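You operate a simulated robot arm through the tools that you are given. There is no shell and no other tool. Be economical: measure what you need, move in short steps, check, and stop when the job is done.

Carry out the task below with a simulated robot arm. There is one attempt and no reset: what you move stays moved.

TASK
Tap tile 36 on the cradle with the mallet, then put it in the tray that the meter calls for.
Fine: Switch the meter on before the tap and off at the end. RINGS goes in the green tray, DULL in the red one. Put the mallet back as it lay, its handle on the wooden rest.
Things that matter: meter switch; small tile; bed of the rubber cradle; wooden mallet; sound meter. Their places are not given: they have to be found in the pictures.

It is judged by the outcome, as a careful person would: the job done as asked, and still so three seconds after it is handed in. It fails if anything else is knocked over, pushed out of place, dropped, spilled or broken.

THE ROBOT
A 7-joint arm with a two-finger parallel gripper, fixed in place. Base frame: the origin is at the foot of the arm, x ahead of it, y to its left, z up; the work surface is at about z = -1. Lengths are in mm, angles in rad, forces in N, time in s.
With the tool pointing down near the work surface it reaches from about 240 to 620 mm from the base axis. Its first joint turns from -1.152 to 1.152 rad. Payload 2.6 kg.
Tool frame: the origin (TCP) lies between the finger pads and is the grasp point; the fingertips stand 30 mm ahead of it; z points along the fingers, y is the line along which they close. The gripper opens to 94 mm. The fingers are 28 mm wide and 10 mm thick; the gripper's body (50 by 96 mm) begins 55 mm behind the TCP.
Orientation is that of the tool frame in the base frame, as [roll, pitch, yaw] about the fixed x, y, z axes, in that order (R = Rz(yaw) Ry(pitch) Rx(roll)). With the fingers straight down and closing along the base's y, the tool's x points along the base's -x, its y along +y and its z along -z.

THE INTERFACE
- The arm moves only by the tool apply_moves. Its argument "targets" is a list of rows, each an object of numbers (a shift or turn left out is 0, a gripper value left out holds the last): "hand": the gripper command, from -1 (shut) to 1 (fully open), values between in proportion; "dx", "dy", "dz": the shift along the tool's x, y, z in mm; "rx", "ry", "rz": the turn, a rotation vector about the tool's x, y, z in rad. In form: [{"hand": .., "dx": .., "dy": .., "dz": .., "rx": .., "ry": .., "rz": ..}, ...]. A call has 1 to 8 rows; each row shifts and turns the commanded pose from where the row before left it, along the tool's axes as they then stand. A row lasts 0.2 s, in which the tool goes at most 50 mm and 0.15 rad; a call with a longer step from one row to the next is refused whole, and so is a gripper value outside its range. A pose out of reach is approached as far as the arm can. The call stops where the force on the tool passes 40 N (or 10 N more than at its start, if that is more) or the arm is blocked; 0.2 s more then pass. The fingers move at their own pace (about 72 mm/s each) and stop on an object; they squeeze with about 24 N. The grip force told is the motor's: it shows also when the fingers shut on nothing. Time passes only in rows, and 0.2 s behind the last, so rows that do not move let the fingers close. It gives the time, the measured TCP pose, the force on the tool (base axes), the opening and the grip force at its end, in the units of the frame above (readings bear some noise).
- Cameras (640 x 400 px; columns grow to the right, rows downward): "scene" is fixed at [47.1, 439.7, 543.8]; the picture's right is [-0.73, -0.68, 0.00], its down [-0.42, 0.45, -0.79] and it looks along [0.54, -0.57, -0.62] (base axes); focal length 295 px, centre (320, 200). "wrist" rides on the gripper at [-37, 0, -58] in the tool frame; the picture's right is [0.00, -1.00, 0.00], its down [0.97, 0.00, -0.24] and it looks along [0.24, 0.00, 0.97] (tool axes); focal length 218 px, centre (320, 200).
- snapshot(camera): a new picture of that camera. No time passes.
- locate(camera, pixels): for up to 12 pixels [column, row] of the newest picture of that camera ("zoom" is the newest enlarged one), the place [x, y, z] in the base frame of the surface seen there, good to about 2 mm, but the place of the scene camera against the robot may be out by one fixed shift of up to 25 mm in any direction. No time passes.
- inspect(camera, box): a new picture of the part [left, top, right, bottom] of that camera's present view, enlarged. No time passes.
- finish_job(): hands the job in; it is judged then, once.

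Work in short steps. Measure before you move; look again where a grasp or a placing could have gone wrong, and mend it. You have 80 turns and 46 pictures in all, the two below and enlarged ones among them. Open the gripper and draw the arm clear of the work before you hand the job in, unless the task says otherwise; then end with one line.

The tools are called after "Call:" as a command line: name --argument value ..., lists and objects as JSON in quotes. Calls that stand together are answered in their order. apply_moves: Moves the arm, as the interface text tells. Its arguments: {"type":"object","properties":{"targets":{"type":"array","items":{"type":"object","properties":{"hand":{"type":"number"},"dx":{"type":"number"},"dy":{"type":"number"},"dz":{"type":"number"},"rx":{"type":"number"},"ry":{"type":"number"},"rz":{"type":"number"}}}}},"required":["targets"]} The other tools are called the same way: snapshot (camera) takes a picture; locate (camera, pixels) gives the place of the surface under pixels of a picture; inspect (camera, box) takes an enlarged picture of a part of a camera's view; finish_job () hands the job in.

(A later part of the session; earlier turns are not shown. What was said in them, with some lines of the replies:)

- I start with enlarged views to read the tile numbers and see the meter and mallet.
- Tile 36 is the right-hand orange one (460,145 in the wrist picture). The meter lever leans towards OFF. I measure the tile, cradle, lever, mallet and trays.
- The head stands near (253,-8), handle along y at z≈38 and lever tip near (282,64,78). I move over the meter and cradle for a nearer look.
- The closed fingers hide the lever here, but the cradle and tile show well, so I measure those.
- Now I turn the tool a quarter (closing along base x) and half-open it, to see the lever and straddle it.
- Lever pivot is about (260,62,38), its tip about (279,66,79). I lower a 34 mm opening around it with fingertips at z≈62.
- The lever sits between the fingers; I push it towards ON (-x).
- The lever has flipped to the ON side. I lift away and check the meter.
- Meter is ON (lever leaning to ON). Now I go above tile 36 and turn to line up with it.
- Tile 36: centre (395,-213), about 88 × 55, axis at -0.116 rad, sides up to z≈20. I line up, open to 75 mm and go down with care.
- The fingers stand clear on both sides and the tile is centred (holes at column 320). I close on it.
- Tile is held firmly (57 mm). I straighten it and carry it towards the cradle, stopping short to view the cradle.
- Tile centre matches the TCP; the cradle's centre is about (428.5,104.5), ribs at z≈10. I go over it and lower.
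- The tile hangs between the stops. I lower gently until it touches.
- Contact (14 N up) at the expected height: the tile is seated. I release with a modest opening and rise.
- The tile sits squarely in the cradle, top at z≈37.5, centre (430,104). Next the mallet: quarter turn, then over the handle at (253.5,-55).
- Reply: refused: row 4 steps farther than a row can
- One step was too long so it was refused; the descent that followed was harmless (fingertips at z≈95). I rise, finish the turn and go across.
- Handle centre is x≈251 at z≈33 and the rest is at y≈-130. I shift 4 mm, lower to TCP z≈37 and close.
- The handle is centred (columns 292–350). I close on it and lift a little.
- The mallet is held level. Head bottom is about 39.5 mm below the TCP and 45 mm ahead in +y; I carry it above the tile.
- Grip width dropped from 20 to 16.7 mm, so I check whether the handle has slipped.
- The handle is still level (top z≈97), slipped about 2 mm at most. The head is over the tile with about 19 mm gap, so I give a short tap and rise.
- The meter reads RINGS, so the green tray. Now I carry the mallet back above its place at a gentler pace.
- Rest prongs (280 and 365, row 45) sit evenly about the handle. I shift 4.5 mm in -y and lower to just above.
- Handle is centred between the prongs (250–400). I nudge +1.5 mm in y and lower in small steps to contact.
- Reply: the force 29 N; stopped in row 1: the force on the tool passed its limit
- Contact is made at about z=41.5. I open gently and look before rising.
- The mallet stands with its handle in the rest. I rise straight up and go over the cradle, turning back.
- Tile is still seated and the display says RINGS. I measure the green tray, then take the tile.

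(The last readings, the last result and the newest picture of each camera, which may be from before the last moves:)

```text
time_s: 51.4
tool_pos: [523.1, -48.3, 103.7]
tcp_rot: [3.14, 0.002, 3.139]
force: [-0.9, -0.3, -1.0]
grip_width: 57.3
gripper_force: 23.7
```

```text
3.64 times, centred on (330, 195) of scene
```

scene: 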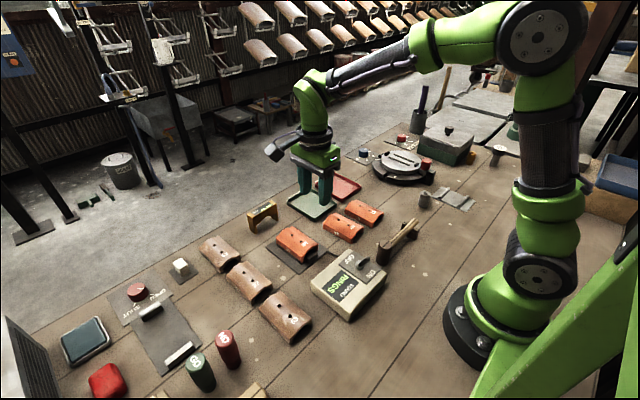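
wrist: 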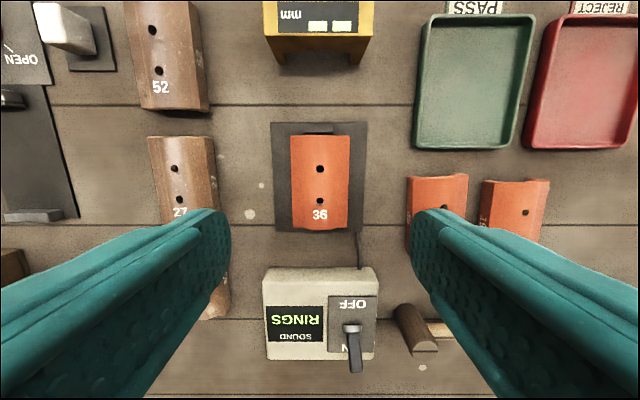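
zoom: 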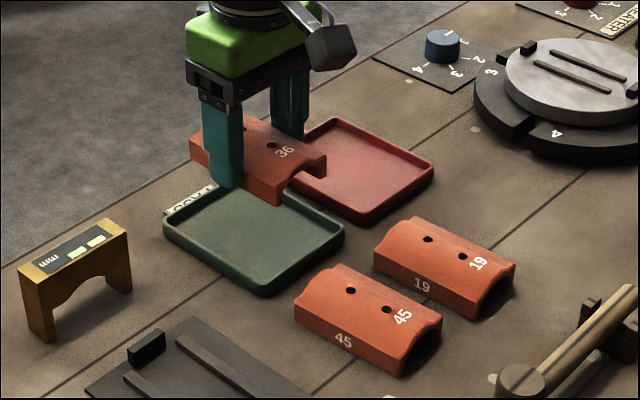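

The tile is above the green tray. I lower towards TCP z≈38 and feel for the floor.

Call:
apply_moves --targets '[{"dz": 35}, {"dz": 20}, {"dz": 6}, {"dz": 3}, {}]'

Call:
apply_moves --targets '[{"dz": 1}, {"dz": 1}, {}]'

Call:
inspect --camera "scene" --box '[260, 140, 400, 250]'

```text
time_s: 52.6
tool_pos: [521.4, -47.6, 40.3]
tcp_rot: [3.141, 0.003, 3.137]
force: [1.1, -0.7, -0.3]
grip_width: 57.4
gripper_force: 24.1
```

```text
time_s: 53.4
tool_pos: [521.4, -48.8, 38.2]
tcp_rot: [3.142, 0.001, 3.138]
force: [0.1, -0.1, -1.9]
grip_width: 57.3
gripper_force: 23.8
```

```text
3.64 times, centred on (330, 195) of scene
```

zoom: 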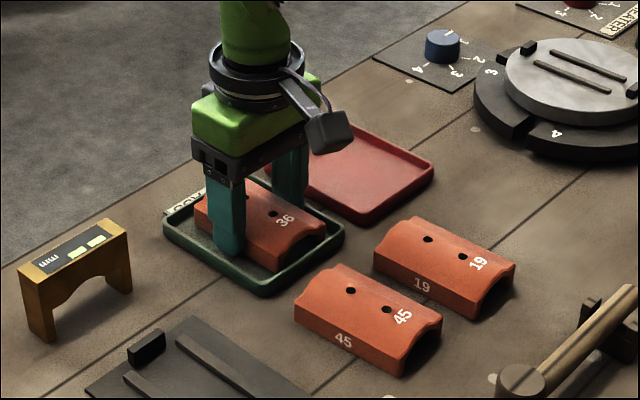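

Call:
apply_moves --targets '[{"dz": 1}, {"dz": 1}, {}]'

```text
time_s: 54.2
tool_pos: [522.4, -48.2, 36.1]
tcp_rot: [-3.141, 0.001, 3.138]
force: [-1.1, -0.1, 1.7]
grip_width: 57.3
gripper_force: 24.1
```

Call:
apply_moves --targets '[{"dz": 0.7}, {}, {"hand": 0.5}, {}, {"dz": -25}, {"dz": -45}, {"dz": -45}, {"dz": -45}]'

Call:
inspect --camera "scene" --box '[260, 140, 460, 300]'

```text
time_s: 56.0
tool_pos: [522.3, -48.4, 195.0]
tcp_rot: [-3.141, 0.0, 3.138]
force: [0.3, -0.8, 0.5]
grip_width: 70.6
gripper_force: 0.0
```

```text
2.50 times, centred on (360, 220) of scene
```

zoom: 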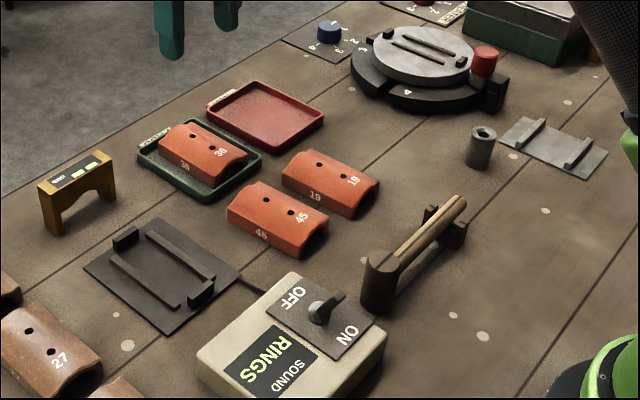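

Tile 36 is in the green tray and the mallet is back on its rest. Now I switch the meter off: go above it and turn.

Call:
apply_moves --targets '[{"dx": 38, "dy": 16.4, "hand": -0.15}, {"dx": 38, "dy": 16.4}, {"dx": 38, "dy": 16.4}, {"dx": 38, "dy": 16.4}, {"dx": 38, "dy": 16.4}, {"dx": 38, "dy": 16.4}, {"dx": 34, "dy": 16.4}, {"rz": 0.1428}]'

Call:
apply_moves --targets '[{"rz": 0.1428}, {"rz": 0.1428}, {"rz": 0.1428}, {"rz": 0.1428}, {"rz": 0.1428}, {"rz": 0.1428}, {"rz": 0.1428}, {"rz": 0.1428}]'

Call:
apply_moves --targets '[{"rz": 0.1428}, {"rz": 0.1428}, {"dy": -14}, {}]'

Call:
snapshot --camera "wrist"

```text
time_s: 57.8
tool_pos: [258.6, 68.1, 193.3]
tcp_rot: [-3.141, 0.002, 2.995]
force: [1.0, 1.2, 0.6]
grip_width: 39.8
gripper_force: 0.0
```

```text
time_s: 59.6
tool_pos: [260.2, 66.7, 194.6]
tcp_rot: [3.139, 0.0, 1.853]
force: [-0.2, -0.1, 0.7]
grip_width: 40.0
gripper_force: 0.0
```

```text
time_s: 60.6
tool_pos: [245.9, 66.6, 195.3]
tcp_rot: [3.141, 0.002, 1.568]
force: [-0.4, 0.4, 0.3]
grip_width: 40.0
gripper_force: 0.2
```

```text
5 pictures are left
```

wrist: 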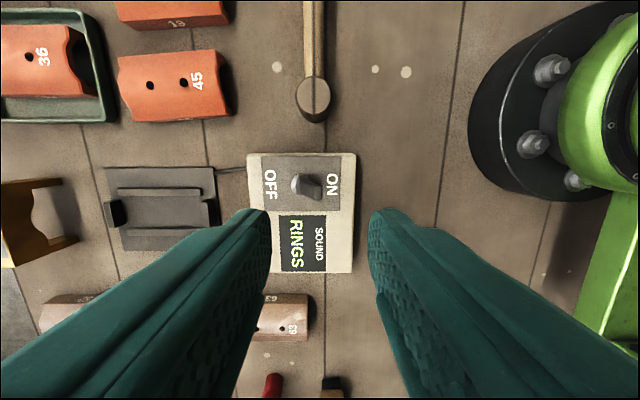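

Call:
locate --camera "wrist" --pixels '[[315, 190], [310, 186], [300, 184], [295, 183]]'

```text
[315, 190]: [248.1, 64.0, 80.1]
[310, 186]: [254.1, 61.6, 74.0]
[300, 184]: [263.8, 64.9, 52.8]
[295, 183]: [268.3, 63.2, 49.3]
```

The lever tip is at x≈247 (ON side). I centre on 250, lower to TCP z≈92 and push towards +x.

Call:
apply_moves --targets '[{"dy": 4}, {"dz": 40}, {"dz": 40}, {"dz": 23}, {}]'

Call:
apply_moves --targets '[{"dy": 8}, {"dy": 8}, {"dy": 8}, {"dy": 6}, {"dy": 4}, {}]'

Call:
inspect --camera "scene" --box '[280, 180, 440, 320]'

```text
time_s: 61.8
tool_pos: [248.4, 67.2, 92.1]
tcp_rot: [3.14, -0.001, 1.57]
force: [-1.2, -0.3, -0.3]
grip_width: 40.1
gripper_force: 0.0
```

```text
time_s: 63.2
tool_pos: [283.1, 67.2, 92.9]
tcp_rot: [3.14, 0.0, 1.568]
force: [-0.2, -0.3, 0.2]
grip_width: 40.0
gripper_force: 0.1
```

```text
2.86 times, centred on (360, 250) of scene
```

zoom: 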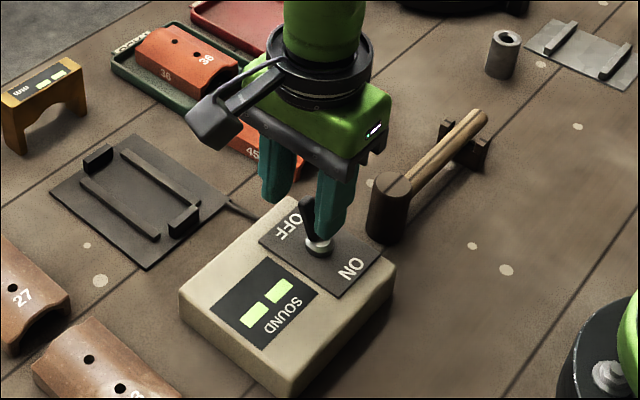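

The display has cleared and the lever leans to OFF. I rise, open and draw the arm clear, then check.

Call:
apply_moves --targets '[{"dy": -2}, {"dz": -30}, {"dz": -45}, {"dz": -45, "hand": 1}, {"dz": -45}, {"dz": -40}, {"dz": -40}, {}]'

Call:
snapshot --camera "wrist"

Call:
inspect --camera "scene" --box '[240, 160, 440, 320]'

```text
time_s: 65.0
tool_pos: [283.0, 67.9, 337.9]
tcp_rot: [3.141, 0.001, 1.569]
force: [-0.3, 0.3, 0.0]
grip_width: 94.1
gripper_force: 0.1
```

```text
3 pictures are left
```

wrist: 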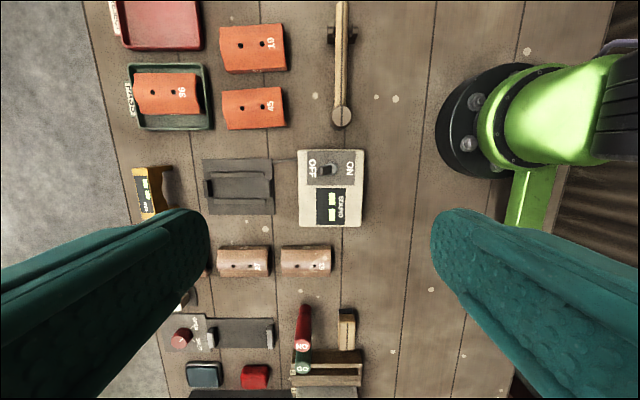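

```text
2.50 times, centred on (340, 240) of scene
```

zoom: 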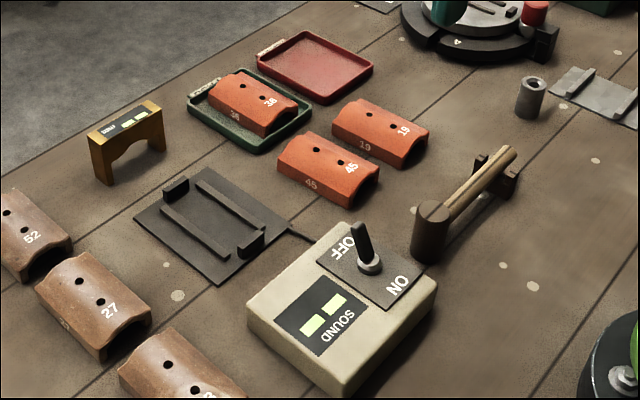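

Everything is in order: the tile is in the green tray, the mallet is as it lay, the meter is off and the arm is clear.

Call:
finish_job

```text
The job is handed in.
```

I tapped tile 36 on the cradle with the meter on; it read RINGS, so the tile is in the green tray, the mallet is back with its handle on the rest, and the meter is off.
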